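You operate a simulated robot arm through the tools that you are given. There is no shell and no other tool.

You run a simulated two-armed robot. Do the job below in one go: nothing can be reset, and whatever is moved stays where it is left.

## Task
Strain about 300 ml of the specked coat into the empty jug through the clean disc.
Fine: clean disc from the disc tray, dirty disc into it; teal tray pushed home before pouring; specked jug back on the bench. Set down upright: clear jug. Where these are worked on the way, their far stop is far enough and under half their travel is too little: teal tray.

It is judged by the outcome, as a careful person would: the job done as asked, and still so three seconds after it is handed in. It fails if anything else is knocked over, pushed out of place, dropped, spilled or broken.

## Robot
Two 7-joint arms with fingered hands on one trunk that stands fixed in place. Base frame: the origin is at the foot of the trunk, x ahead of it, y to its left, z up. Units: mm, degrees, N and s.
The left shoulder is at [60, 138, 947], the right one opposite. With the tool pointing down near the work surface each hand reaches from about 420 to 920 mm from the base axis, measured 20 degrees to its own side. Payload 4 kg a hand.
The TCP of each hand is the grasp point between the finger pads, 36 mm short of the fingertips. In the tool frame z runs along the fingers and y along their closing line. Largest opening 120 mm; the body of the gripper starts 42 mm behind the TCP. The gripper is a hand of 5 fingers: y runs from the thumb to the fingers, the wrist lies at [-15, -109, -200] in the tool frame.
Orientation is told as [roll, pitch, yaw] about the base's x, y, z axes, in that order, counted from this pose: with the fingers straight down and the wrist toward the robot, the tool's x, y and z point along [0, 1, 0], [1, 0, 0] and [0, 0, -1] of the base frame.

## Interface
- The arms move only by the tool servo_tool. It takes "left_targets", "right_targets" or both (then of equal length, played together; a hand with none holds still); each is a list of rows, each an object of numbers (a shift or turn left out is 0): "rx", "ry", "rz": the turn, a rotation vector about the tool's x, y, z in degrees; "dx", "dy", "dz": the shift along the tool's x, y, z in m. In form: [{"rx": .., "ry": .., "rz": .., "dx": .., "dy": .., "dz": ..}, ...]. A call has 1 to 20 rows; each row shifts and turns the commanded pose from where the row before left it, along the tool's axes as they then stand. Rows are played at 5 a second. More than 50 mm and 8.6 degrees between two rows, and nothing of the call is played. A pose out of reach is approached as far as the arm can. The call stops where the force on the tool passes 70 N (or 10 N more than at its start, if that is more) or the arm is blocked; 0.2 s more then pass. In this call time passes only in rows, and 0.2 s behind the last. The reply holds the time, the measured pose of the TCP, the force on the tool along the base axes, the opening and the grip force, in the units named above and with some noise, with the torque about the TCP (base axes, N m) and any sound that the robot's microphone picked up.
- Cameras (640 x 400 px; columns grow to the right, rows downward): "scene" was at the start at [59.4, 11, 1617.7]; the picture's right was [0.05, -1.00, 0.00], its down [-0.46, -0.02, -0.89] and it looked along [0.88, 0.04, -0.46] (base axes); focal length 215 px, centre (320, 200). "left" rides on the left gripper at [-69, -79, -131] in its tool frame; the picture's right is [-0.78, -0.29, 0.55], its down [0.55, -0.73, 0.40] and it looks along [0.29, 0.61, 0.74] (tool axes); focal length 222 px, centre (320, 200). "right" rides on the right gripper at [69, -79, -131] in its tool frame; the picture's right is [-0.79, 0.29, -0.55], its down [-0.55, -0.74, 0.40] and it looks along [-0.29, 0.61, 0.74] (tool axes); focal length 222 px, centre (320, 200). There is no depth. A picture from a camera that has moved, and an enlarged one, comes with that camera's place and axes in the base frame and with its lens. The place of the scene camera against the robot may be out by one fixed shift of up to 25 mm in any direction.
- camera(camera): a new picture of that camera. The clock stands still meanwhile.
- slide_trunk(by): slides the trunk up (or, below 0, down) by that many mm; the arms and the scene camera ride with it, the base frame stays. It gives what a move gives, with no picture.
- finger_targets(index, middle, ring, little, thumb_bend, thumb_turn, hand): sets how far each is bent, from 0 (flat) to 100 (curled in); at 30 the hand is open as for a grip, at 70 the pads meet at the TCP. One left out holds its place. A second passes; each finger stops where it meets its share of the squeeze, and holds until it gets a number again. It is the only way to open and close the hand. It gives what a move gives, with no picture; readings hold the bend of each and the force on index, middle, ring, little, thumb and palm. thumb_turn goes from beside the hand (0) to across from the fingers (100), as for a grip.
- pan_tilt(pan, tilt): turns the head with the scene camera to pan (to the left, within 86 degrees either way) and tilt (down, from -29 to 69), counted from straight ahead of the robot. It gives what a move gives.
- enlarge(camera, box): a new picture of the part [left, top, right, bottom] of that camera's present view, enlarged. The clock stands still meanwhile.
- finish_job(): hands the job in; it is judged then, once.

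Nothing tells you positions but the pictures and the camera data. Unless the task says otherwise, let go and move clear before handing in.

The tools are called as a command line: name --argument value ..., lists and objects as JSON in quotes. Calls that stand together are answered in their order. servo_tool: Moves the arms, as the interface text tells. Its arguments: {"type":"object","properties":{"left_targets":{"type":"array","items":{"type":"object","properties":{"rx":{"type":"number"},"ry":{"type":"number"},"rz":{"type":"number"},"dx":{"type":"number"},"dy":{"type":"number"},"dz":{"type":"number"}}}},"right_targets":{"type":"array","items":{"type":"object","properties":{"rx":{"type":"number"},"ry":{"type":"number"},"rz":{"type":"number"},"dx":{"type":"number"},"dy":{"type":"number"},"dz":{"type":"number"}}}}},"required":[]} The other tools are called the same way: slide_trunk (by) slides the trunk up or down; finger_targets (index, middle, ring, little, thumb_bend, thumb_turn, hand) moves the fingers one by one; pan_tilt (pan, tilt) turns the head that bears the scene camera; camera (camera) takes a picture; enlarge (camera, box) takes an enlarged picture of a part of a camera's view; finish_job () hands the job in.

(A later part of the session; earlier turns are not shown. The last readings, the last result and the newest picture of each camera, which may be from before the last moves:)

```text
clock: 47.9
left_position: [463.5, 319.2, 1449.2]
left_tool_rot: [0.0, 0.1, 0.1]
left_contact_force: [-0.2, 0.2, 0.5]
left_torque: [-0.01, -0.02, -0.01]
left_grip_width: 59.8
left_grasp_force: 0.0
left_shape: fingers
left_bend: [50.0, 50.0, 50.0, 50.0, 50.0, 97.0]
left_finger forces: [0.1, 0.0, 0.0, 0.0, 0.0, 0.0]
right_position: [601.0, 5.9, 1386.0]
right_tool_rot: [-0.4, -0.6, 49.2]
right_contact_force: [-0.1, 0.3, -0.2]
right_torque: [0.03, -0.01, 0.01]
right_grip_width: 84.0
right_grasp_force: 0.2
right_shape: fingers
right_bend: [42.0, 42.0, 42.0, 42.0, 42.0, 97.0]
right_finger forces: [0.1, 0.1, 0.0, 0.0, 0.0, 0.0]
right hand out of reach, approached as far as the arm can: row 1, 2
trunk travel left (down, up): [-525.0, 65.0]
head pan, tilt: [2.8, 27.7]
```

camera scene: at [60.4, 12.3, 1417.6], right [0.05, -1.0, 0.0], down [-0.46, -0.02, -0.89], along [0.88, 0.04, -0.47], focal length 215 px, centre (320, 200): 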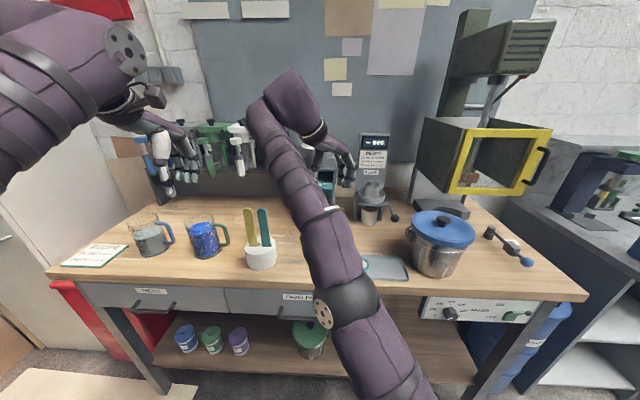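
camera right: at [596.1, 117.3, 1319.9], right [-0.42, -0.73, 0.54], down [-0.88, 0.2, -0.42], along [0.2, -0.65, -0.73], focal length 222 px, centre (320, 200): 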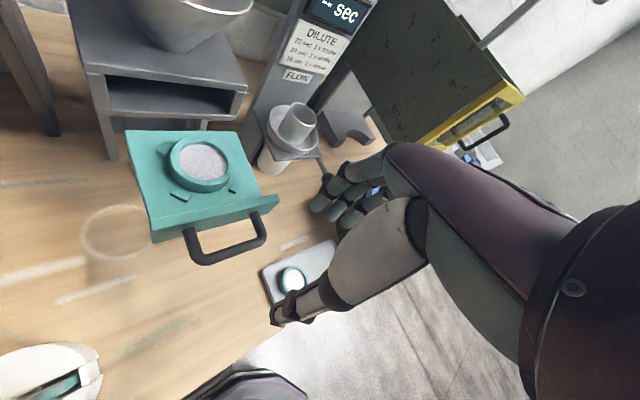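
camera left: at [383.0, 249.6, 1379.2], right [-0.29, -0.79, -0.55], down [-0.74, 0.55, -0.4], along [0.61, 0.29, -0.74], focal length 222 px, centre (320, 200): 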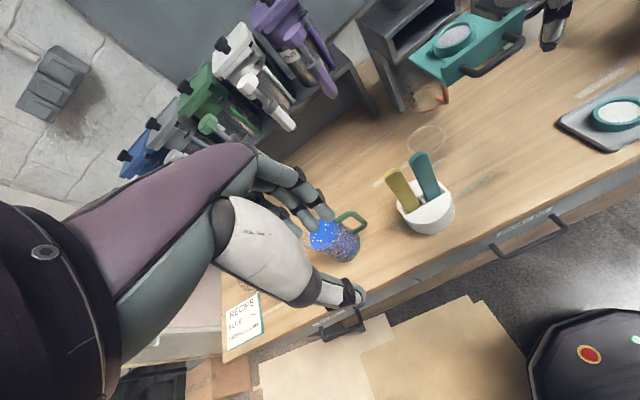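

servo_tool --left_targets '[{"dx": -0.0184, "dy": 0.0094, "dz": 0.027}, {"dx": -0.0184, "dy": 0.0094, "dz": 0.027}, {"dx": -0.0184, "dy": 0.0094, "dz": 0.027}, {"dx": -0.0184, "dy": 0.0094, "dz": 0.027}, {"dx": -0.0184, "dy": 0.0094, "dz": 0.027}, {"dx": -0.0184, "dy": 0.0094, "dz": 0.027}, {"dx": -0.0184, "dy": 0.0094, "dz": 0.027}]' --right_targets '[{"dx": -0.0123, "dy": 0.0222, "dz": 0.03}, {"dx": -0.0123, "dy": 0.0222, "dz": 0.03}, {"dx": -0.0123, "dy": 0.0222, "dz": 0.03}, {"dx": -0.0123, "dy": 0.0222, "dz": 0.03}, {"dx": -0.0123, "dy": 0.0222, "dz": 0.03}, {"rz": -5.4}, {"rz": -5.4}]'

camera --camera "left"

camera --camera "right"

camera --camera "scene"

```text
clock: 49.5
left_position: [530.6, 188.9, 1257.2]
left_tool_rot: [0.0, 0.1, 0.2]
left_contact_force: [0.2, -0.9, -0.4]
left_torque: [0.02, 0.02, -0.02]
left_grip_width: 59.5
left_grasp_force: 0.1
left_shape: fingers
left_bend: [50.0, 50.0, 50.0, 50.0, 50.0, 97.0]
left_finger forces: [0.0, 0.0, 0.0, 0.0, 0.1, 0.0]
right_position: [722.6, 48.9, 1238.4]
right_tool_rot: [-0.4, -0.5, 59.8]
right_contact_force: [-0.1, 0.3, -0.1]
right_torque: [0.02, -0.01, 0.0]
right_grip_width: 84.3
right_grasp_force: 0.0
right_shape: fingers
right_bend: [42.0, 42.0, 42.0, 42.0, 42.0, 97.0]
right_finger forces: [0.1, 0.0, 0.0, 0.1, 0.1, 0.0]
trunk travel left (down, up): [-525.0, 65.0]
head pan, tilt: [2.8, 27.7]
```

```text
taken
camera left: at [448.7, 119.7, 1388.6], right [-0.29, -0.79, -0.55], down [-0.74, 0.55, -0.4], along [0.61, 0.29, -0.74], focal length 222 px, centre (320, 200)
```

left: 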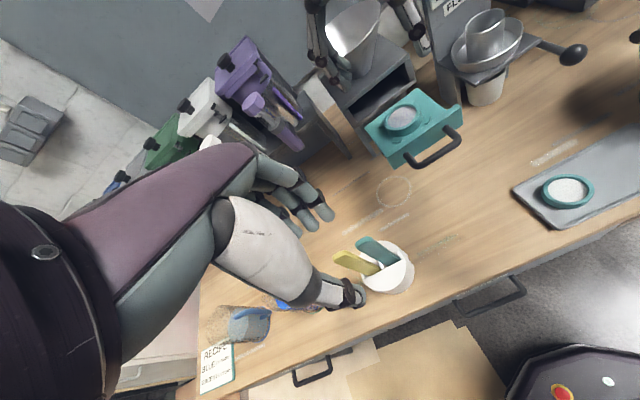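

```text
taken
camera right: at [622.1, 16.5, 1367.7], right [0.82, -0.14, 0.56], down [0.11, -0.91, -0.4], along [0.56, 0.39, -0.73], focal length 222 px, centre (320, 200)
```

right: 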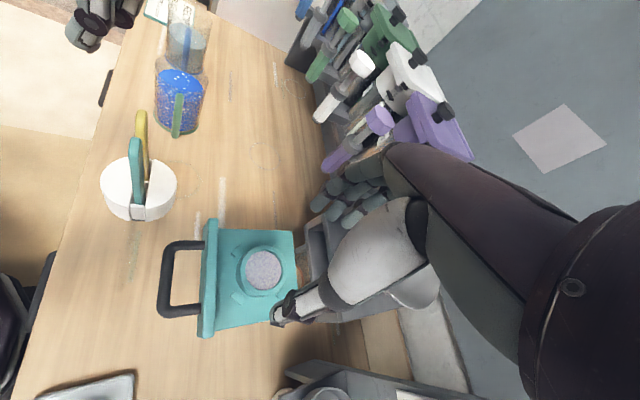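

```text
taken
camera scene: at [61.3, 11.1, 1617.6], right [0.05, -1.0, 0.0], down [-0.47, -0.02, -0.89], along [0.88, 0.04, -0.47], focal length 215 px, centre (320, 200)
```

scene: 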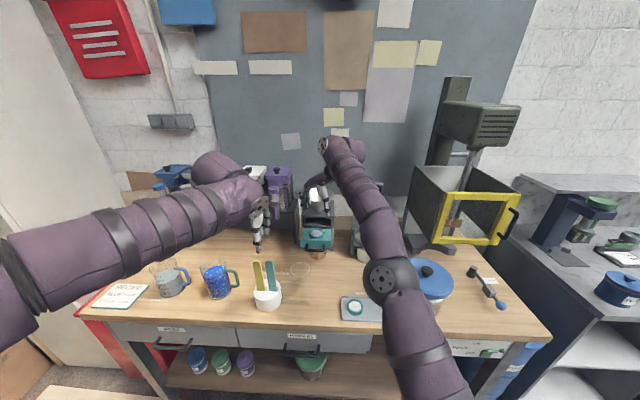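

The hand is centred over the disc: the disc appears right where the grasp point projects. I'll yaw a bit more to widen the clearance to the funnel, then descend partway.

servo_tool --right_targets '[{"rz": -6}, {"rz": -6}, {"rz": -6}, {"dz": 0.03}, {"dz": 0.03}]'

camera --camera "left"

camera --camera "right"

```text
clock: 50.7
left_position: [529.5, 190.2, 1258.7]
left_tool_rot: [0.0, 0.0, 0.2]
left_contact_force: [0.2, 0.5, 0.1]
left_torque: [-0.05, 0.04, -0.03]
left_grip_width: 59.8
left_grasp_force: 0.1
left_shape: fingers
left_bend: [50.0, 50.0, 50.0, 50.0, 50.0, 97.0]
left_finger forces: [0.0, 0.0, 0.0, 0.1, 0.0, 0.0]
right_position: [703.0, 50.3, 1170.1]
right_tool_rot: [-0.6, -0.3, 77.9]
right_contact_force: [0.4, -0.1, -0.2]
right_torque: [0.02, 0.02, -0.02]
right_grip_width: 84.2
right_grasp_force: 0.0
right_shape: fingers
right_bend: [42.0, 42.0, 42.0, 42.0, 42.0, 97.0]
right_finger forces: [0.0, 0.0, 0.0, 0.0, 0.0, 0.1]
right hand out of reach, approached as far as the arm can: row 1, 2, 3
trunk travel left (down, up): [-525.0, 65.0]
head pan, tilt: [2.8, 27.7]
```

```text
taken
camera left: at [447.8, 120.2, 1389.2], right [-0.29, -0.79, -0.55], down [-0.74, 0.55, -0.4], along [0.61, 0.29, -0.74], focal length 222 px, centre (320, 200)
```

left: 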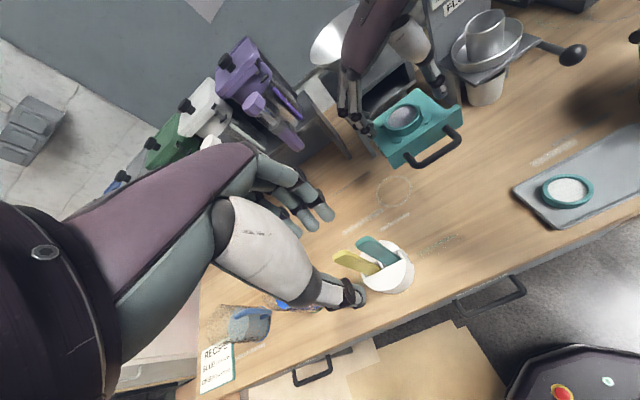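

```text
taken
camera right: at [617.1, -11.9, 1300.3], right [0.82, 0.12, 0.56], down [0.39, -0.83, -0.4], along [0.42, 0.54, -0.73], focal length 222 px, centre (320, 200)
```

right: 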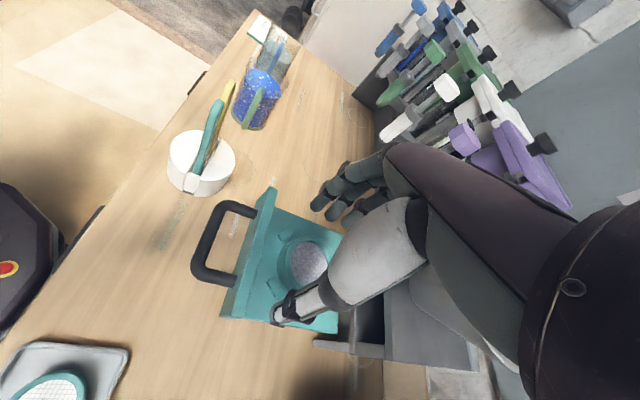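

servo_tool --right_targets '[{"dx": -0.0086, "dy": 0.0018, "dz": 0.008}, {"dx": -0.0086, "dy": 0.0018, "dz": 0.008}]'

enlarge --camera "left" --box '[320, 40, 480, 140]'

enlarge --camera "right" --box '[220, 200, 380, 300]'

```text
clock: 51.3
left_position: [528.7, 190.0, 1258.2]
left_tool_rot: [0.0, 0.0, 0.2]
left_contact_force: [0.5, -0.2, 0.0]
left_torque: [-0.02, 0.03, 0.02]
left_grip_width: 59.8
left_grasp_force: 0.0
left_shape: fingers
left_bend: [50.0, 50.0, 50.0, 50.0, 50.0, 97.0]
left_finger forces: [0.1, 0.1, 0.1, 0.0, 0.0, 0.0]
right_position: [720.1, 49.4, 1154.2]
right_tool_rot: [-0.5, -0.3, 77.8]
right_contact_force: [0.4, -0.2, 0.5]
right_torque: [0.01, -0.02, 0.01]
right_grip_width: 84.2
right_grasp_force: 0.0
right_shape: fingers
right_bend: [42.0, 42.0, 42.0, 42.0, 42.0, 97.0]
right_finger forces: [0.0, 0.0, 0.0, 0.0, 0.1, 0.0]
trunk travel left (down, up): [-525.0, 65.0]
head pan, tilt: [2.8, 27.7]
```

```text
4.00 times, centred on (400, 90) of left
camera zoom: at [447.3, 119.8, 1389.5], right [-0.29, -0.79, -0.55], down [-0.74, 0.55, -0.4], along [0.61, 0.29, -0.74], focal length 888 px, centre (0, 640)
```

zoom: 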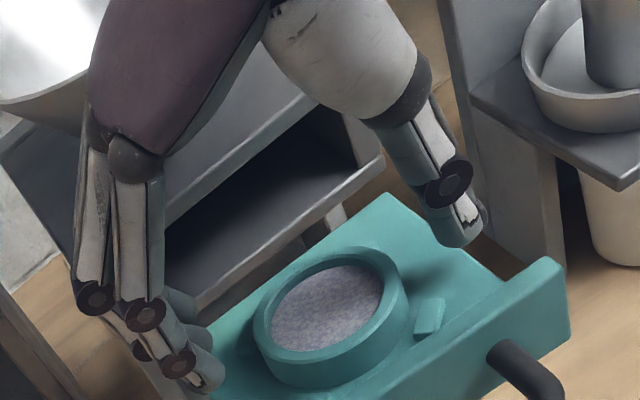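

```text
4.00 times, centred on (300, 250) of right
camera zoom: at [634.1, -12.1, 1284.4], right [0.82, 0.12, 0.56], down [0.39, -0.83, -0.4], along [0.42, 0.54, -0.73], focal length 888 px, centre (400, 0)
```

zoom: 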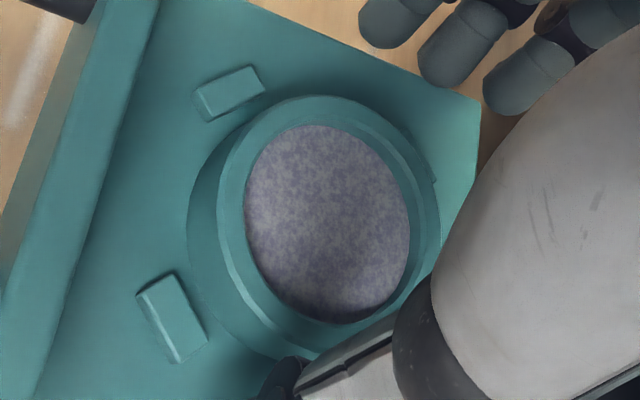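

The fingertips straddle the disc at about its top height. I'll lower 12 mm and close gently.

servo_tool --right_targets '[{"dz": 0.006}, {"dz": 0.006}]'

finger_targets --hand "right" --index 47 --middle 47 --ring 47 --little 47 --thumb_bend 47

enlarge --camera "left" --box '[320, 40, 480, 140]'

enlarge --camera "right" --box '[220, 200, 380, 300]'

```text
clock: 51.9
left_position: [528.9, 190.9, 1258.4]
left_tool_rot: [0.0, 0.0, 0.1]
left_contact_force: [1.0, 0.2, -0.3]
left_torque: [-0.02, -0.01, 0.02]
left_grip_width: 59.6
left_grasp_force: 0.2
left_shape: fingers
left_bend: [50.0, 50.0, 50.0, 50.0, 50.0, 97.0]
left_finger forces: [0.0, 0.0, 0.0, 0.0, 0.1, 0.0]
right_position: [719.5, 49.6, 1142.9]
right_tool_rot: [-0.6, -0.2, 77.9]
right_contact_force: [-0.5, 0.6, -0.6]
right_torque: [0.01, 0.0, 0.03]
right_grip_width: 84.1
right_grasp_force: 0.2
right_shape: fingers
right_bend: [42.0, 42.0, 42.0, 42.0, 42.0, 97.0]
right_finger forces: [0.1, 0.0, 0.0, 0.1, 0.0, 0.1]
trunk travel left (down, up): [-525.0, 65.0]
head pan, tilt: [2.8, 27.7]
```

```text
clock: 52.9
left_position: [528.8, 190.2, 1257.1]
left_tool_rot: [-0.1, -0.1, 0.1]
left_contact_force: [0.3, 0.5, 0.2]
left_torque: [-0.02, 0.01, 0.0]
left_grip_width: 59.8
left_grasp_force: 0.1
left_shape: fingers
left_bend: [50.0, 50.0, 50.0, 50.0, 50.0, 97.0]
left_finger forces: [0.0, 0.0, 0.0, 0.1, 0.0, 0.1]
right_position: [718.7, 50.3, 1142.9]
right_tool_rot: [-0.6, -0.3, 77.8]
right_contact_force: [0.3, 0.1, -0.5]
right_torque: [-0.02, 0.03, 0.0]
right_grip_width: 69.7
right_grasp_force: 0.1
right_shape: fingers
right_bend: [47.0, 47.0, 47.0, 47.0, 47.0, 97.0]
right_finger forces: [0.1, 0.0, 0.0, 0.0, 0.0, 0.1]
trunk travel left (down, up): [-525.0, 65.0]
head pan, tilt: [2.8, 27.7]
```

```text
4.00 times, centred on (400, 90) of left
camera zoom: at [447.2, 119.7, 1389.5], right [-0.29, -0.79, -0.55], down [-0.74, 0.55, -0.4], along [0.61, 0.29, -0.74], focal length 888 px, centre (0, 640)
```

zoom: 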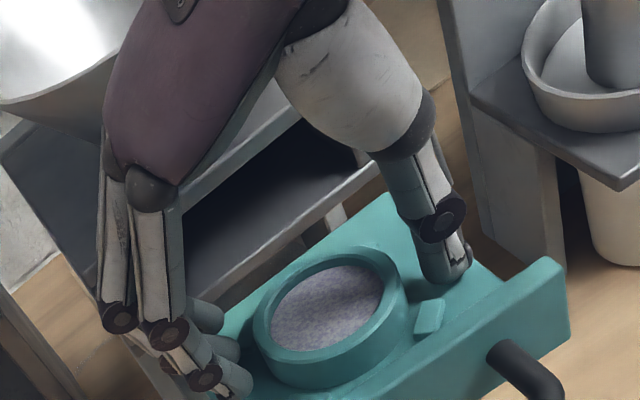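

```text
4.00 times, centred on (300, 250) of right
camera zoom: at [633.9, -12.0, 1272.8], right [0.82, 0.12, 0.56], down [0.39, -0.83, -0.4], along [0.42, 0.54, -0.73], focal length 888 px, centre (400, 0)
```

zoom: 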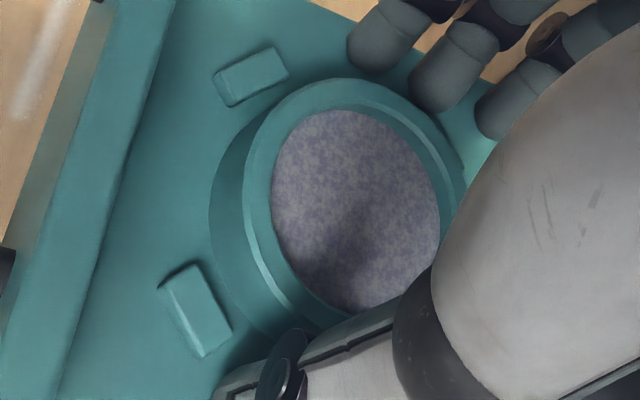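

finger_targets --hand "right" --index 52 --middle 52 --ring 52 --little 52 --thumb_bend 52

enlarge --camera "left" --box '[320, 40, 480, 140]'

enlarge --camera "right" --box '[220, 200, 380, 300]'

```text
clock: 53.9
left_position: [527.8, 190.4, 1258.3]
left_tool_rot: [0.0, 0.0, 0.1]
left_contact_force: [-0.2, -1.0, 0.6]
left_torque: [-0.02, 0.0, 0.04]
left_grip_width: 59.5
left_grasp_force: 0.0
left_shape: fingers
left_bend: [50.0, 50.0, 50.0, 50.0, 50.0, 97.0]
left_finger forces: [0.0, 0.0, 0.0, 0.1, 0.0, 0.1]
right_position: [719.4, 51.0, 1142.3]
right_tool_rot: [-0.6, -0.3, 78.0]
right_contact_force: [-0.3, 2.5, 1.3]
right_torque: [0.17, -0.05, 0.09]
right_grip_width: 54.3
right_grasp_force: 2.0
right_shape: fingers
right_bend: [52.0, 50.0, 52.0, 52.0, 52.0, 97.0]
right_finger forces: [0.1, 2.8, 0.0, 0.0, 0.0, 0.0]
trunk travel left (down, up): [-525.0, 65.0]
head pan, tilt: [2.8, 27.7]
```

```text
4.00 times, centred on (400, 90) of left
camera zoom: at [446.9, 120.1, 1389.6], right [-0.29, -0.79, -0.55], down [-0.74, 0.55, -0.4], along [0.61, 0.29, -0.74], focal length 888 px, centre (0, 640)
```

zoom: 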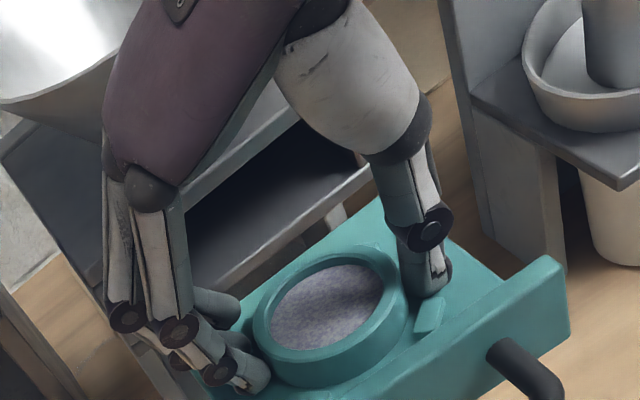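

```text
4.00 times, centred on (300, 250) of right
camera zoom: at [633.6, -11.6, 1273.0], right [0.82, 0.12, 0.56], down [0.39, -0.83, -0.4], along [0.42, 0.54, -0.73], focal length 888 px, centre (400, 0)
```

zoom: 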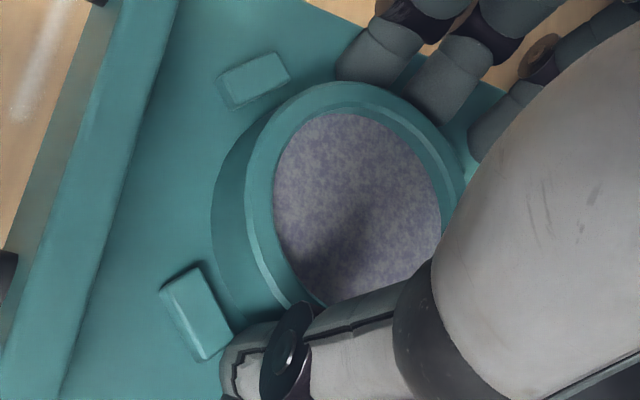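

The middle finger has touched the ring. I'll close the thumb and the other fingers further to grip it.

finger_targets --hand "right" --index 57 --middle 55 --ring 57 --little 57 --thumb_bend 58

enlarge --camera "left" --box '[320, 40, 480, 140]'

enlarge --camera "right" --box '[220, 200, 380, 300]'

```text
clock: 54.9
left_position: [527.7, 190.0, 1257.6]
left_tool_rot: [0.0, 0.1, 0.2]
left_contact_force: [1.4, 0.5, -0.1]
left_torque: [0.03, 0.0, 0.03]
left_grip_width: 59.5
left_grasp_force: 0.1
left_shape: fingers
left_bend: [50.0, 50.0, 50.0, 50.0, 50.0, 97.0]
left_finger forces: [0.0, 0.1, 0.0, 0.0, 0.0, 0.0]
right_position: [719.7, 51.3, 1143.7]
right_tool_rot: [-0.6, -0.2, 78.0]
right_contact_force: [0.2, 3.5, 3.1]
right_torque: [0.22, 0.03, 0.16]
right_grip_width: 49.4
right_grasp_force: 5.4
right_shape: fingers
right_bend: [54.0, 51.0, 56.0, 56.0, 54.0, 97.0]
right_finger forces: [2.1, 4.8, 0.1, 0.0, 3.5, 0.1]
trunk travel left (down, up): [-525.0, 65.0]
head pan, tilt: [2.8, 27.7]
```

```text
4.00 times, centred on (400, 90) of left
camera zoom: at [446.9, 120.2, 1389.6], right [-0.29, -0.79, -0.55], down [-0.74, 0.55, -0.4], along [0.61, 0.29, -0.74], focal length 888 px, centre (0, 640)
```

zoom: 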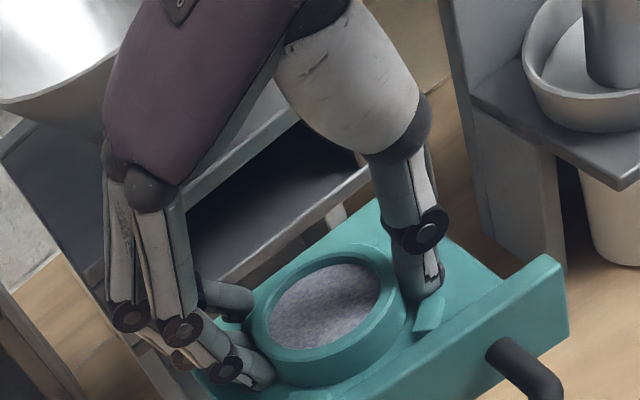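

```text
4.00 times, centred on (300, 250) of right
camera zoom: at [633.6, -11.5, 1273.1], right [0.82, 0.12, 0.56], down [0.39, -0.83, -0.4], along [0.42, 0.54, -0.73], focal length 888 px, centre (400, 0)
```

zoom: 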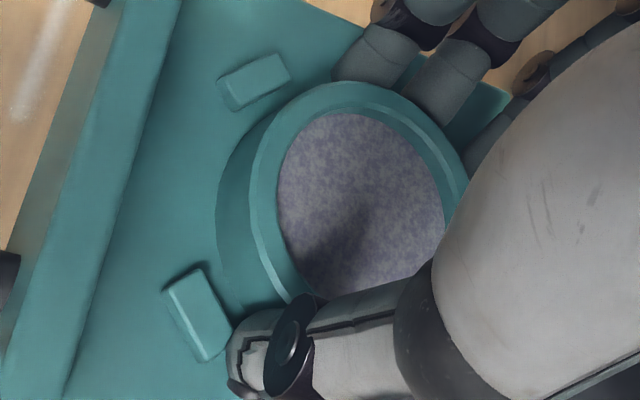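

finger_targets --hand "right" --index 62 --middle 60 --ring 60 --little 60 --thumb_bend 63

servo_tool --right_targets '[{"dz": -0.004}, {"dz": -0.004}]'

enlarge --camera "left" --box '[320, 40, 480, 140]'

enlarge --camera "right" --box '[220, 200, 380, 300]'

```text
clock: 55.9
left_position: [528.4, 191.3, 1258.7]
left_tool_rot: [-0.1, 0.0, 0.1]
left_contact_force: [-0.7, -0.3, 0.5]
left_torque: [0.02, 0.02, 0.03]
left_grip_width: 59.8
left_grasp_force: 0.2
left_shape: fingers
left_bend: [50.0, 50.0, 50.0, 50.0, 50.0, 97.0]
left_finger forces: [0.1, 0.0, 0.1, 0.0, 0.1, 0.0]
right_position: [719.6, 51.1, 1143.7]
right_tool_rot: [-0.6, -0.3, 77.8]
right_contact_force: [-0.5, 5.9, 4.8]
right_torque: [0.3, -0.01, 0.29]
right_grip_width: 47.2
right_grasp_force: 12.3
right_shape: fingers
right_bend: [55.0, 54.0, 60.0, 60.0, 57.0, 98.0]
right_finger forces: [6.4, 8.2, 0.3, 0.0, 9.6, 0.0]
trunk travel left (down, up): [-525.0, 65.0]
head pan, tilt: [2.8, 27.7]
```

```text
clock: 56.5
left_position: [528.3, 189.3, 1258.1]
left_tool_rot: [0.0, 0.1, 0.2]
left_contact_force: [-1.0, 0.2, 1.2]
left_torque: [-0.01, 0.0, 0.03]
left_grip_width: 59.7
left_grasp_force: 0.1
left_shape: fingers
left_bend: [50.0, 50.0, 50.0, 50.0, 50.0, 97.0]
left_finger forces: [0.0, 0.1, 0.0, 0.1, 0.0, 0.1]
right_position: [718.7, 48.9, 1149.8]
right_tool_rot: [-0.7, -0.2, 77.8]
right_contact_force: [0.2, -0.9, 0.3]
right_torque: [0.0, 0.03, 0.01]
right_grip_width: 47.1
right_grasp_force: 9.8
right_shape: fingers
right_bend: [56.0, 57.0, 60.0, 60.0, 57.0, 96.0]
right_finger forces: [5.3, 3.8, 0.0, 0.0, 10.1, 0.1]
trunk travel left (down, up): [-525.0, 65.0]
head pan, tilt: [2.8, 27.7]
```

```text
4.00 times, centred on (400, 90) of left
camera zoom: at [447.0, 119.5, 1389.6], right [-0.29, -0.79, -0.55], down [-0.74, 0.55, -0.4], along [0.61, 0.29, -0.74], focal length 888 px, centre (0, 640)
```

zoom: 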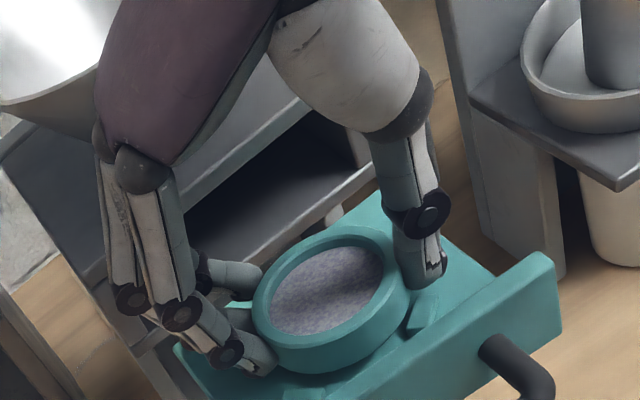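

```text
4.00 times, centred on (300, 250) of right
camera zoom: at [633.7, -12.5, 1280.6], right [0.82, 0.12, 0.56], down [0.39, -0.83, -0.39], along [0.42, 0.54, -0.73], focal length 888 px, centre (400, 0)
```

zoom: 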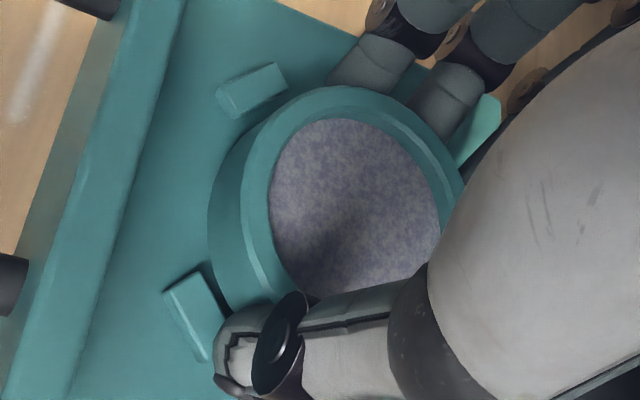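

The disc seems to be lifting with the hand. I'll raise another 30 mm and check.

servo_tool --right_targets '[{"dz": -0.01}, {"dz": -0.01}, {"dz": -0.01}]'

enlarge --camera "left" --box '[300, 20, 492, 140]'

enlarge --camera "right" --box '[200, 180, 392, 300]'

```text
clock: 57.3
left_position: [528.9, 190.0, 1257.6]
left_tool_rot: [0.0, 0.1, 0.0]
left_contact_force: [-0.1, 0.5, -0.2]
left_torque: [-0.04, 0.01, 0.0]
left_grip_width: 59.8
left_grasp_force: 0.1
left_shape: fingers
left_bend: [50.0, 50.0, 50.0, 50.0, 50.0, 97.0]
left_finger forces: [0.1, 0.0, 0.0, 0.1, 0.0, 0.0]
right_position: [718.3, 51.0, 1180.9]
right_tool_rot: [-0.6, -0.2, 77.9]
right_contact_force: [-0.5, -0.4, 0.3]
right_torque: [0.01, 0.0, 0.02]
right_grip_width: 47.0
right_grasp_force: 9.4
right_shape: fingers
right_bend: [56.0, 57.0, 60.0, 60.0, 57.0, 96.0]
right_finger forces: [5.2, 4.0, 0.0, 0.0, 10.0, 0.0]
trunk travel left (down, up): [-525.0, 65.0]
head pan, tilt: [2.8, 27.7]
```

```text
3.33 times, centred on (396, 80) of left
camera zoom: at [447.0, 120.1, 1389.5], right [-0.29, -0.79, -0.55], down [-0.74, 0.55, -0.4], along [0.61, 0.29, -0.74], focal length 740 px, centre (67, 600)
```

zoom: 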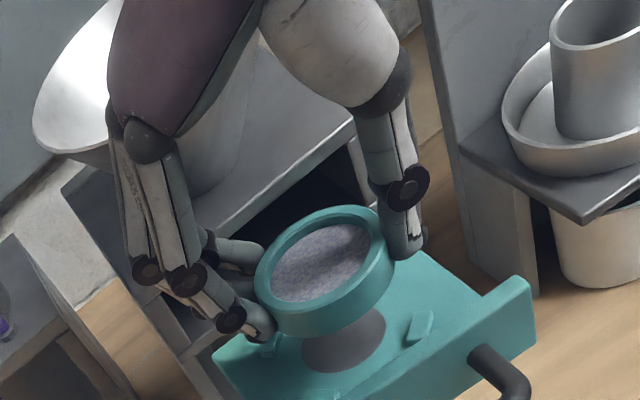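

```text
3.33 times, centred on (296, 240) of right
camera zoom: at [632.6, -11.8, 1310.4], right [0.82, 0.12, 0.56], down [0.39, -0.83, -0.4], along [0.42, 0.54, -0.73], focal length 740 px, centre (400, 67)
```

zoom: 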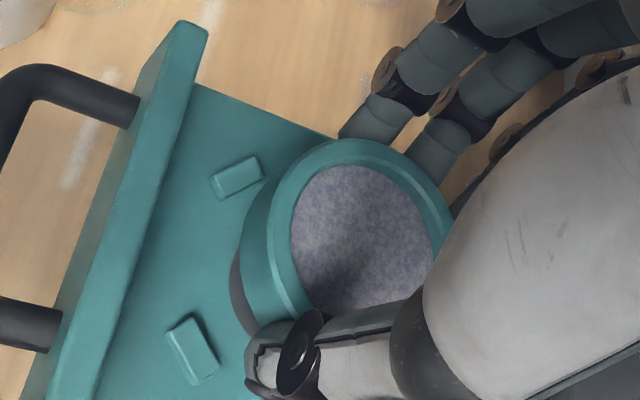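

The dirty disc is off the tray, and an open outlet hole shows beneath it. I'll lift it clear of the front panel, back it away from the strainer and turn the hand to yaw 0.

servo_tool --right_targets '[{"dz": -0.03}, {"dx": 0.0284, "dy": -0.0265}, {"dx": 0.0284, "dy": -0.0265}, {"dx": 0.0284, "dy": -0.0265}, {"rz": 7.79}, {"rz": 7.79}, {"rz": 7.79}, {"rz": 7.79}, {"rz": 7.79}, {"rz": 7.79}, {"rz": 7.79}, {"rz": 7.79}, {"rz": 7.79}, {"rz": 7.79}]'

camera --camera "scene"

camera --camera "left"

camera --camera "right"

```text
clock: 60.3
left_position: [528.9, 191.1, 1258.0]
left_tool_rot: [0.0, 0.1, 0.1]
left_contact_force: [-0.2, -0.3, -0.2]
left_torque: [-0.02, 0.0, -0.02]
left_grip_width: 59.6
left_grasp_force: 0.0
left_shape: fingers
left_bend: [50.0, 50.0, 50.0, 50.0, 50.0, 97.0]
left_finger forces: [0.0, 0.1, 0.0, 0.1, 0.0, 0.0]
right_position: [709.7, 49.0, 1207.0]
right_tool_rot: [0.1, -0.8, -0.1]
right_contact_force: [0.7, 0.5, -0.9]
right_torque: [-0.02, -0.02, 0.01]
right_grip_width: 46.7
right_grasp_force: 9.5
right_shape: fingers
right_bend: [57.0, 57.0, 60.0, 60.0, 57.0, 96.0]
right_finger forces: [5.2, 3.9, 0.0, 0.0, 9.7, 0.0]
right hand out of reach, approached as far as the arm can: row 1, 2, 3, 4
trunk travel left (down, up): [-525.0, 65.0]
head pan, tilt: [2.8, 27.7]
```

```text
taken
camera scene: at [59.4, 11.5, 1617.7], right [0.05, -1.0, 0.0], down [-0.46, -0.02, -0.89], along [0.88, 0.04, -0.46], focal length 215 px, centre (320, 200)
```

scene: 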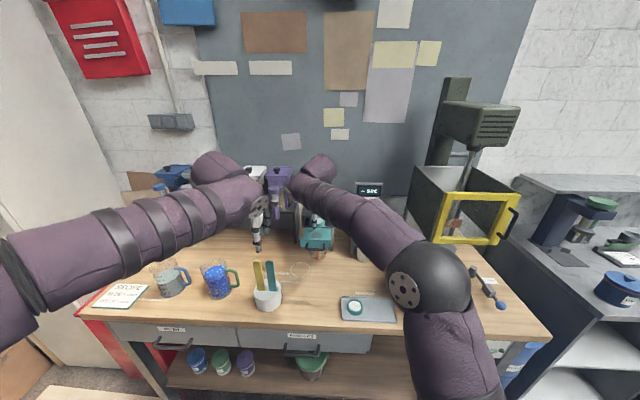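

```text
taken
camera left: at [447.1, 120.2, 1389.5], right [-0.29, -0.79, -0.55], down [-0.74, 0.55, -0.4], along [0.61, 0.29, -0.74], focal length 222 px, centre (320, 200)
```

left: 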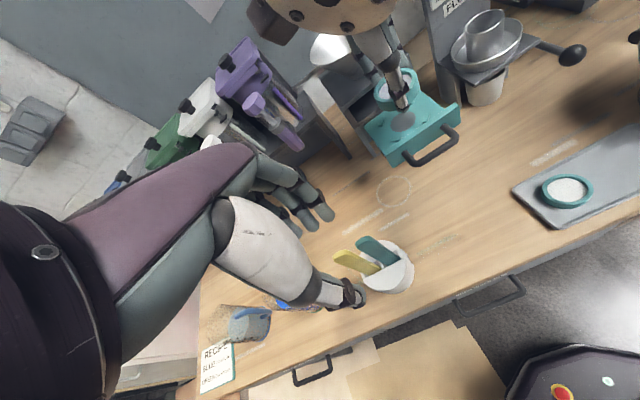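

```text
taken
camera right: at [629.2, 118.8, 1337.9], right [0.28, -0.79, 0.55], down [-0.73, -0.55, -0.41], along [0.62, -0.29, -0.73], focal length 222 px, centre (320, 200)
```

right: 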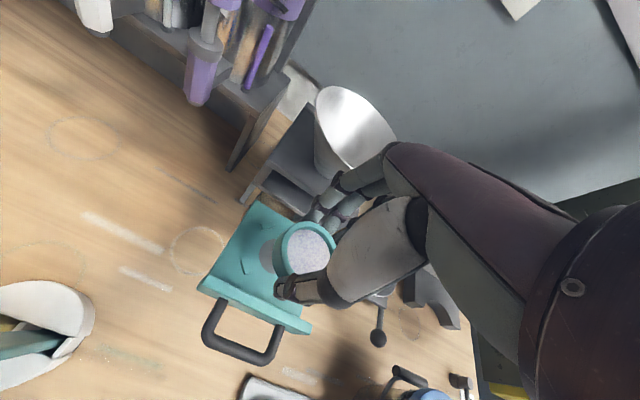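

The disc is held and the hand is now at yaw 0. I'll carry it over to above the free half of the disc tray.

servo_tool --right_targets '[{"dx": -0.0321, "dy": -0.02}, {"dx": -0.0321, "dy": -0.02}, {"dx": -0.0321, "dy": -0.02}, {"dx": -0.0321, "dy": -0.02}, {"dx": -0.0321, "dy": -0.02}, {"dx": -0.0321, "dy": -0.02}, {"dx": -0.0321, "dy": -0.02}, {"dz": 0.04}, {"dz": 0.04}, {"dz": 0.04}, {"dz": 0.04}]'

camera --camera "left"

camera --camera "right"

camera --camera "scene"

```text
clock: 62.7
left_position: [528.7, 190.0, 1258.4]
left_tool_rot: [0.0, 0.0, 0.1]
left_contact_force: [-0.4, 1.1, -0.4]
left_torque: [-0.01, 0.01, -0.01]
left_grip_width: 59.7
left_grasp_force: 0.1
left_shape: fingers
left_bend: [50.0, 50.0, 50.0, 50.0, 50.0, 97.0]
left_finger forces: [0.0, 0.1, 0.0, 0.0, 0.1, 0.1]
right_position: [570.2, -175.6, 1043.0]
right_tool_rot: [0.3, -0.5, 0.0]
right_contact_force: [0.4, 0.2, 0.4]
right_torque: [-0.03, 0.03, -0.04]
right_grip_width: 46.3
right_grasp_force: 9.1
right_shape: fingers
right_bend: [57.0, 57.0, 60.0, 60.0, 57.0, 96.0]
right_finger forces: [5.0, 3.8, 0.0, 0.1, 9.2, 0.1]
trunk travel left (down, up): [-525.0, 65.0]
head pan, tilt: [2.8, 27.7]
```

```text
taken
camera left: at [447.6, 119.4, 1389.4], right [-0.29, -0.79, -0.55], down [-0.74, 0.55, -0.4], along [0.61, 0.29, -0.74], focal length 222 px, centre (320, 200)
```

left: 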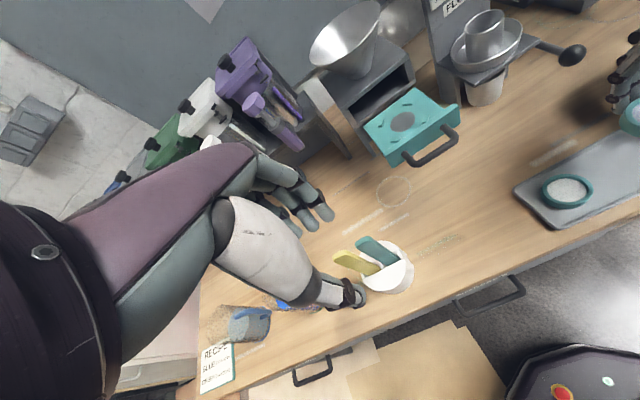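

```text
taken
camera right: at [490.7, -105.8, 1174.6], right [0.29, -0.79, 0.55], down [-0.73, -0.55, -0.41], along [0.62, -0.28, -0.73], focal length 222 px, centre (320, 200)
```

right: 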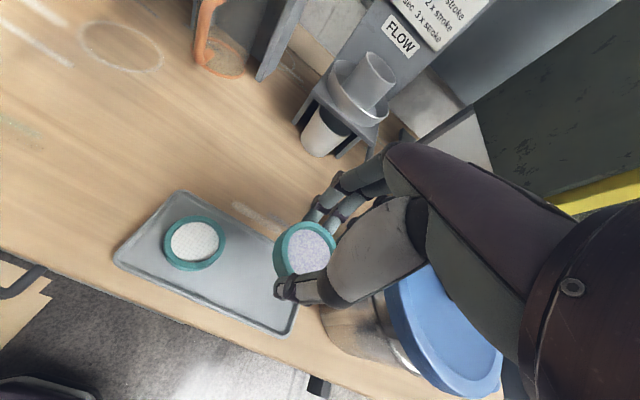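

```text
taken
camera scene: at [60.0, 10.7, 1617.7], right [0.05, -1.0, 0.0], down [-0.46, -0.02, -0.89], along [0.88, 0.04, -0.46], focal length 215 px, centre (320, 200)
```

scene: 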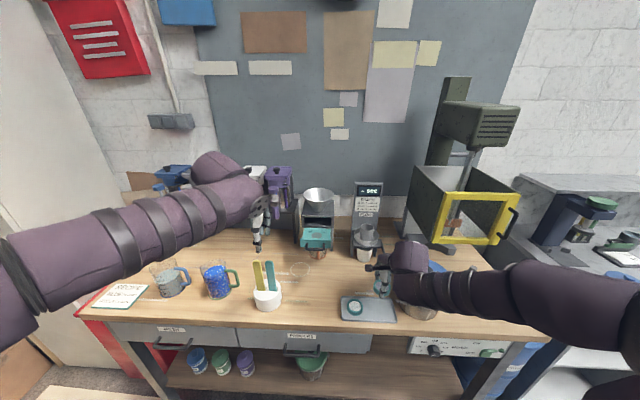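

The pot lid is close on the right but clear. I'll lower the disc toward the tray, slowing near the bottom.

servo_tool --right_targets '[{"dz": 0.02}, {"dz": 0.02}, {"dz": 0.02}, {"dz": 0.015}]'

camera --camera "right"

enlarge --camera "scene" --box '[320, 220, 480, 340]'

```text
clock: 63.7
left_position: [528.6, 189.6, 1257.5]
left_tool_rot: [0.0, -0.1, 0.1]
left_contact_force: [-0.6, -0.1, 0.2]
left_torque: [0.01, 0.01, -0.01]
left_grip_width: 59.7
left_grasp_force: 0.1
left_shape: fingers
left_bend: [50.0, 50.0, 50.0, 50.0, 50.0, 97.0]
left_finger forces: [0.0, 0.1, 0.0, 0.0, 0.0, 0.1]
right_position: [572.3, -175.6, 970.1]
right_tool_rot: [0.2, -0.8, 0.0]
right_contact_force: [1.0, 1.1, 1.0]
right_torque: [-0.1, -0.02, 0.07]
right_grip_width: 46.2
right_grasp_force: 9.9
right_shape: fingers
right_bend: [57.0, 57.0, 60.0, 60.0, 57.0, 96.0]
right_finger forces: [5.0, 3.6, 0.1, 1.5, 9.0, 0.1]
trunk travel left (down, up): [-525.0, 65.0]
head pan, tilt: [2.8, 27.7]
```

```text
taken
camera right: at [491.8, -105.0, 1100.6], right [0.28, -0.79, 0.55], down [-0.73, -0.55, -0.41], along [0.62, -0.28, -0.73], focal length 222 px, centre (320, 200)
```

right: 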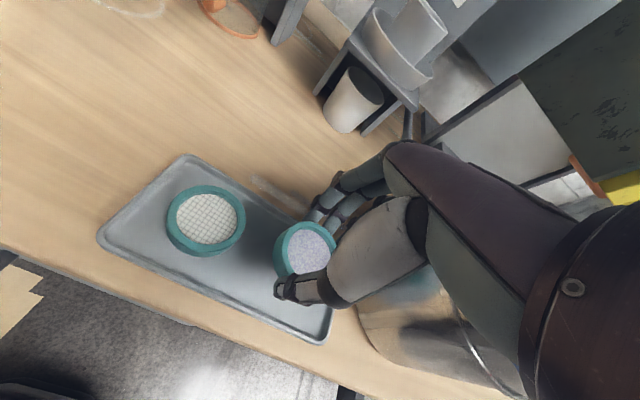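

```text
3.33 times, centred on (400, 280) of scene
camera zoom: at [59.5, 11.2, 1617.7], right [0.05, -1.0, 0.0], down [-0.46, -0.02, -0.89], along [0.88, 0.04, -0.46], focal length 716 px, centre (53, -67)
```

zoom: 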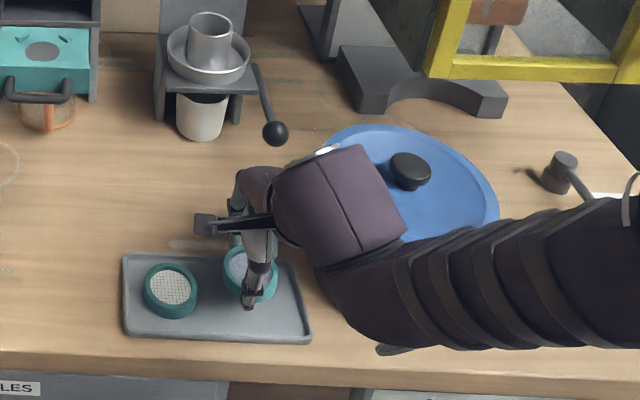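

The little finger reads 1.5 N, so it has probably brushed the pot's handle. I'll raise slightly, yaw 15° to swing the fingers away from the pot, and look again.

servo_tool --right_targets '[{"dz": -0.02}, {"rz": -5}, {"rz": -5}, {"rz": -5}]'

camera --camera "right"

enlarge --camera "left" --box '[480, 60, 640, 160]'

```text
clock: 64.7
left_position: [528.9, 190.9, 1258.1]
left_tool_rot: [0.0, 0.1, 0.1]
left_contact_force: [-0.6, -1.1, 0.2]
left_torque: [0.0, 0.01, -0.03]
left_grip_width: 59.7
left_grasp_force: 0.1
left_shape: fingers
left_bend: [50.0, 50.0, 50.0, 50.0, 50.0, 97.0]
left_finger forces: [0.0, 0.1, 0.0, 0.0, 0.0, 0.0]
right_position: [571.0, -176.2, 990.3]
right_tool_rot: [0.0, -0.8, 15.2]
right_contact_force: [-0.3, -0.8, 0.0]
right_torque: [0.04, -0.01, 0.0]
right_grip_width: 46.3
right_grasp_force: 8.7
right_shape: fingers
right_bend: [57.0, 57.0, 60.0, 60.0, 57.0, 96.0]
right_finger forces: [5.1, 3.7, 0.0, 0.0, 9.1, 0.1]
trunk travel left (down, up): [-525.0, 65.0]
head pan, tilt: [2.8, 27.7]
```

```text
taken
camera right: at [476.2, -128.7, 1120.3], right [0.48, -0.68, 0.55], down [-0.56, -0.72, -0.41], along [0.67, -0.11, -0.73], focal length 222 px, centre (320, 200)
```

right: 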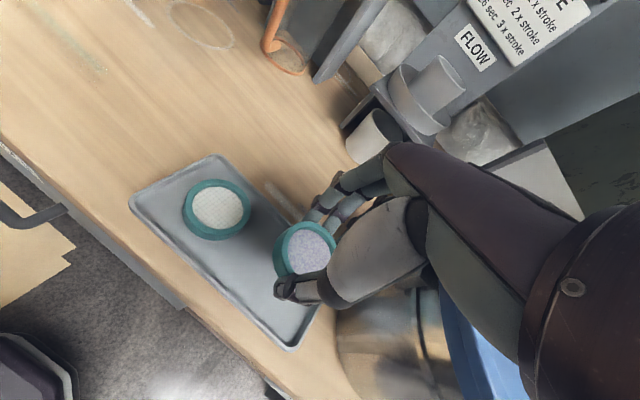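

```text
4.00 times, centred on (560, 110) of left
camera zoom: at [447.3, 119.4, 1389.5], right [-0.29, -0.79, -0.55], down [-0.74, 0.55, -0.4], along [0.61, 0.29, -0.74], focal length 888 px, centre (-640, 560)
```

zoom: 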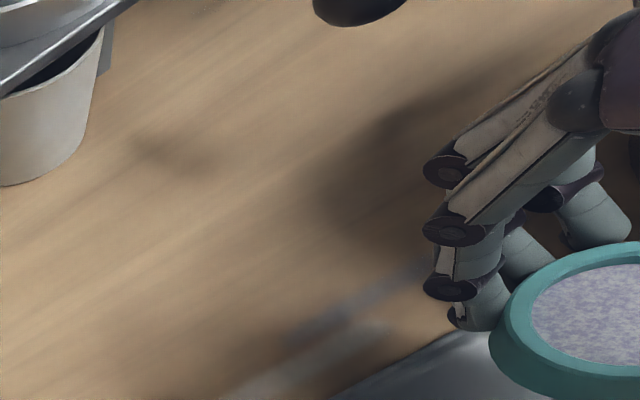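

The contact is gone. I'll lower again in smaller steps and watch the forces.

servo_tool --right_targets '[{"dz": 0.015}, {"dz": 0.012}, {"dz": 0.006}]'

camera --camera "right"

```text
clock: 65.5
left_position: [527.7, 188.9, 1258.0]
left_tool_rot: [0.0, 0.1, 0.0]
left_contact_force: [-0.3, 0.1, -0.7]
left_torque: [-0.01, -0.03, -0.02]
left_grip_width: 59.7
left_grasp_force: 0.0
left_shape: fingers
left_bend: [50.0, 50.0, 50.0, 50.0, 50.0, 97.0]
left_finger forces: [0.0, 0.0, 0.1, 0.1, 0.1, 0.0]
right_position: [571.8, -177.0, 956.6]
right_tool_rot: [0.0, -0.7, 15.0]
right_contact_force: [-0.2, 0.1, -1.0]
right_torque: [-0.01, 0.01, -0.03]
right_grip_width: 46.3
right_grasp_force: 9.0
right_shape: fingers
right_bend: [57.0, 57.0, 60.0, 60.0, 57.0, 96.0]
right_finger forces: [5.0, 3.7, 0.0, 0.0, 9.1, 0.0]
trunk travel left (down, up): [-525.0, 65.0]
head pan, tilt: [2.8, 27.7]
```

```text
taken
camera right: at [476.6, -129.0, 1086.7], right [0.48, -0.68, 0.55], down [-0.56, -0.72, -0.41], along [0.67, -0.12, -0.73], focal length 222 px, centre (320, 200)
```

right: 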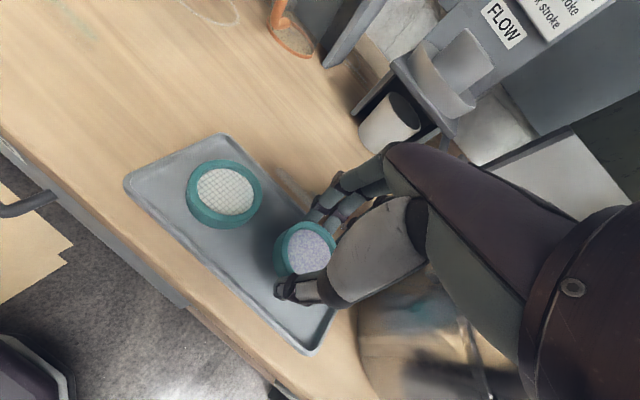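

servo_tool --right_targets '[{"dz": 0.003}, {"dz": 0.003}]'

servo_tool --right_targets '[{"dz": 0.003}]'

```text
clock: 66.1
left_position: [527.5, 189.8, 1258.3]
left_tool_rot: [0.0, 0.0, 0.1]
left_contact_force: [-0.9, 0.1, -0.7]
left_torque: [0.0, 0.0, 0.03]
left_grip_width: 59.8
left_grasp_force: 0.2
left_shape: fingers
left_bend: [50.0, 50.0, 50.0, 50.0, 50.0, 97.0]
left_finger forces: [0.0, 0.1, 0.0, 0.0, 0.0, 0.1]
right_position: [572.3, -174.8, 950.8]
right_tool_rot: [-0.1, -0.8, 15.0]
right_contact_force: [-0.4, 1.0, 0.6]
right_torque: [0.02, 0.01, -0.01]
right_grip_width: 46.1
right_grasp_force: 9.1
right_shape: fingers
right_bend: [57.0, 57.0, 60.0, 60.0, 57.0, 96.0]
right_finger forces: [5.0, 3.7, 0.0, 0.1, 9.1, 0.0]
trunk travel left (down, up): [-525.0, 65.0]
head pan, tilt: [2.8, 27.7]
```

```text
clock: 66.5
left_position: [527.4, 189.8, 1257.2]
left_tool_rot: [0.1, 0.0, 0.0]
left_contact_force: [0.3, 0.1, -0.2]
left_torque: [0.01, 0.04, 0.01]
left_grip_width: 59.7
left_grasp_force: 0.0
left_shape: fingers
left_bend: [50.0, 50.0, 50.0, 50.0, 50.0, 97.0]
left_finger forces: [0.0, 0.0, 0.0, 0.1, 0.1, 0.1]
right_position: [572.2, -174.7, 948.4]
right_tool_rot: [0.0, -0.8, 15.0]
right_contact_force: [-2.0, 0.4, 6.8]
right_torque: [0.0, -0.21, 0.0]
right_grip_width: 46.2
right_grasp_force: 13.4
right_shape: fingers
right_bend: [57.0, 57.0, 60.0, 60.0, 57.0, 96.0]
right_finger forces: [4.7, 13.0, 0.1, 0.0, 10.7, 0.1]
trunk travel left (down, up): [-525.0, 65.0]
head pan, tilt: [2.8, 27.7]
```

The disc has touched down, with 7 N upward at TCP z≈948, so the tray floor is near z 902. I'll release it gently.

finger_targets --hand "right" --index 50 --middle 50 --ring 52 --little 52 --thumb_bend 49

camera --camera "right"

enlarge --camera "scene" --box '[320, 250, 440, 340]'

```text
clock: 67.5
left_position: [527.9, 189.6, 1258.2]
left_tool_rot: [0.1, -0.1, 0.1]
left_contact_force: [0.6, 0.5, 0.6]
left_torque: [-0.03, -0.02, 0.02]
left_grip_width: 59.9
left_grasp_force: 0.1
left_shape: fingers
left_bend: [50.0, 50.0, 50.0, 50.0, 50.0, 97.0]
left_finger forces: [0.0, 0.1, 0.0, 0.0, 0.0, 0.0]
right_position: [571.1, -176.6, 948.6]
right_tool_rot: [0.1, -0.7, 15.0]
right_contact_force: [-7.2, -0.7, 7.4]
right_torque: [-0.11, 0.02, -0.04]
right_grip_width: 57.9
right_grasp_force: 5.1
right_shape: fingers
right_bend: [52.0, 53.0, 53.0, 52.0, 49.0, 97.0]
right_finger forces: [2.7, 5.9, 1.4, 0.0, 0.0, 0.0]
trunk travel left (down, up): [-525.0, 65.0]
head pan, tilt: [2.8, 27.7]
```

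```text
taken
camera right: at [475.8, -128.3, 1078.4], right [0.48, -0.68, 0.55], down [-0.56, -0.72, -0.41], along [0.68, -0.12, -0.73], focal length 222 px, centre (320, 200)
```

right: 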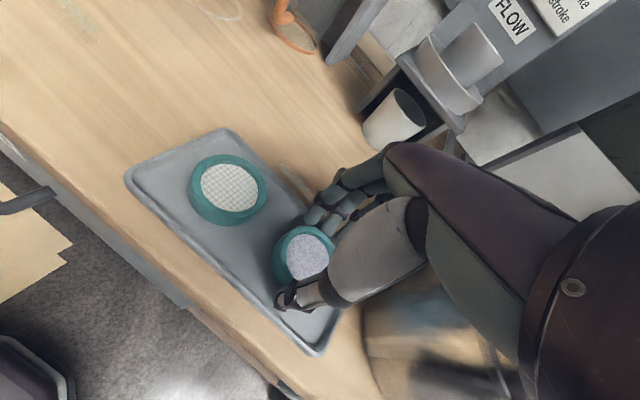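

```text
4.44 times, centred on (380, 295) of scene
camera zoom: at [58.0, 11.1, 1617.8], right [0.05, -1.0, 0.0], down [-0.46, -0.02, -0.89], along [0.88, 0.04, -0.46], focal length 954 px, centre (53, -222)
```

zoom: 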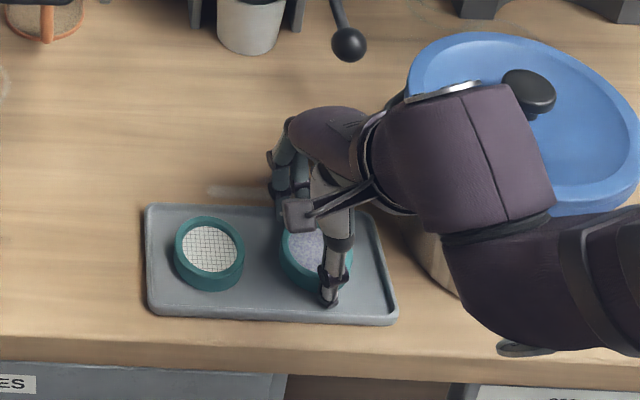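

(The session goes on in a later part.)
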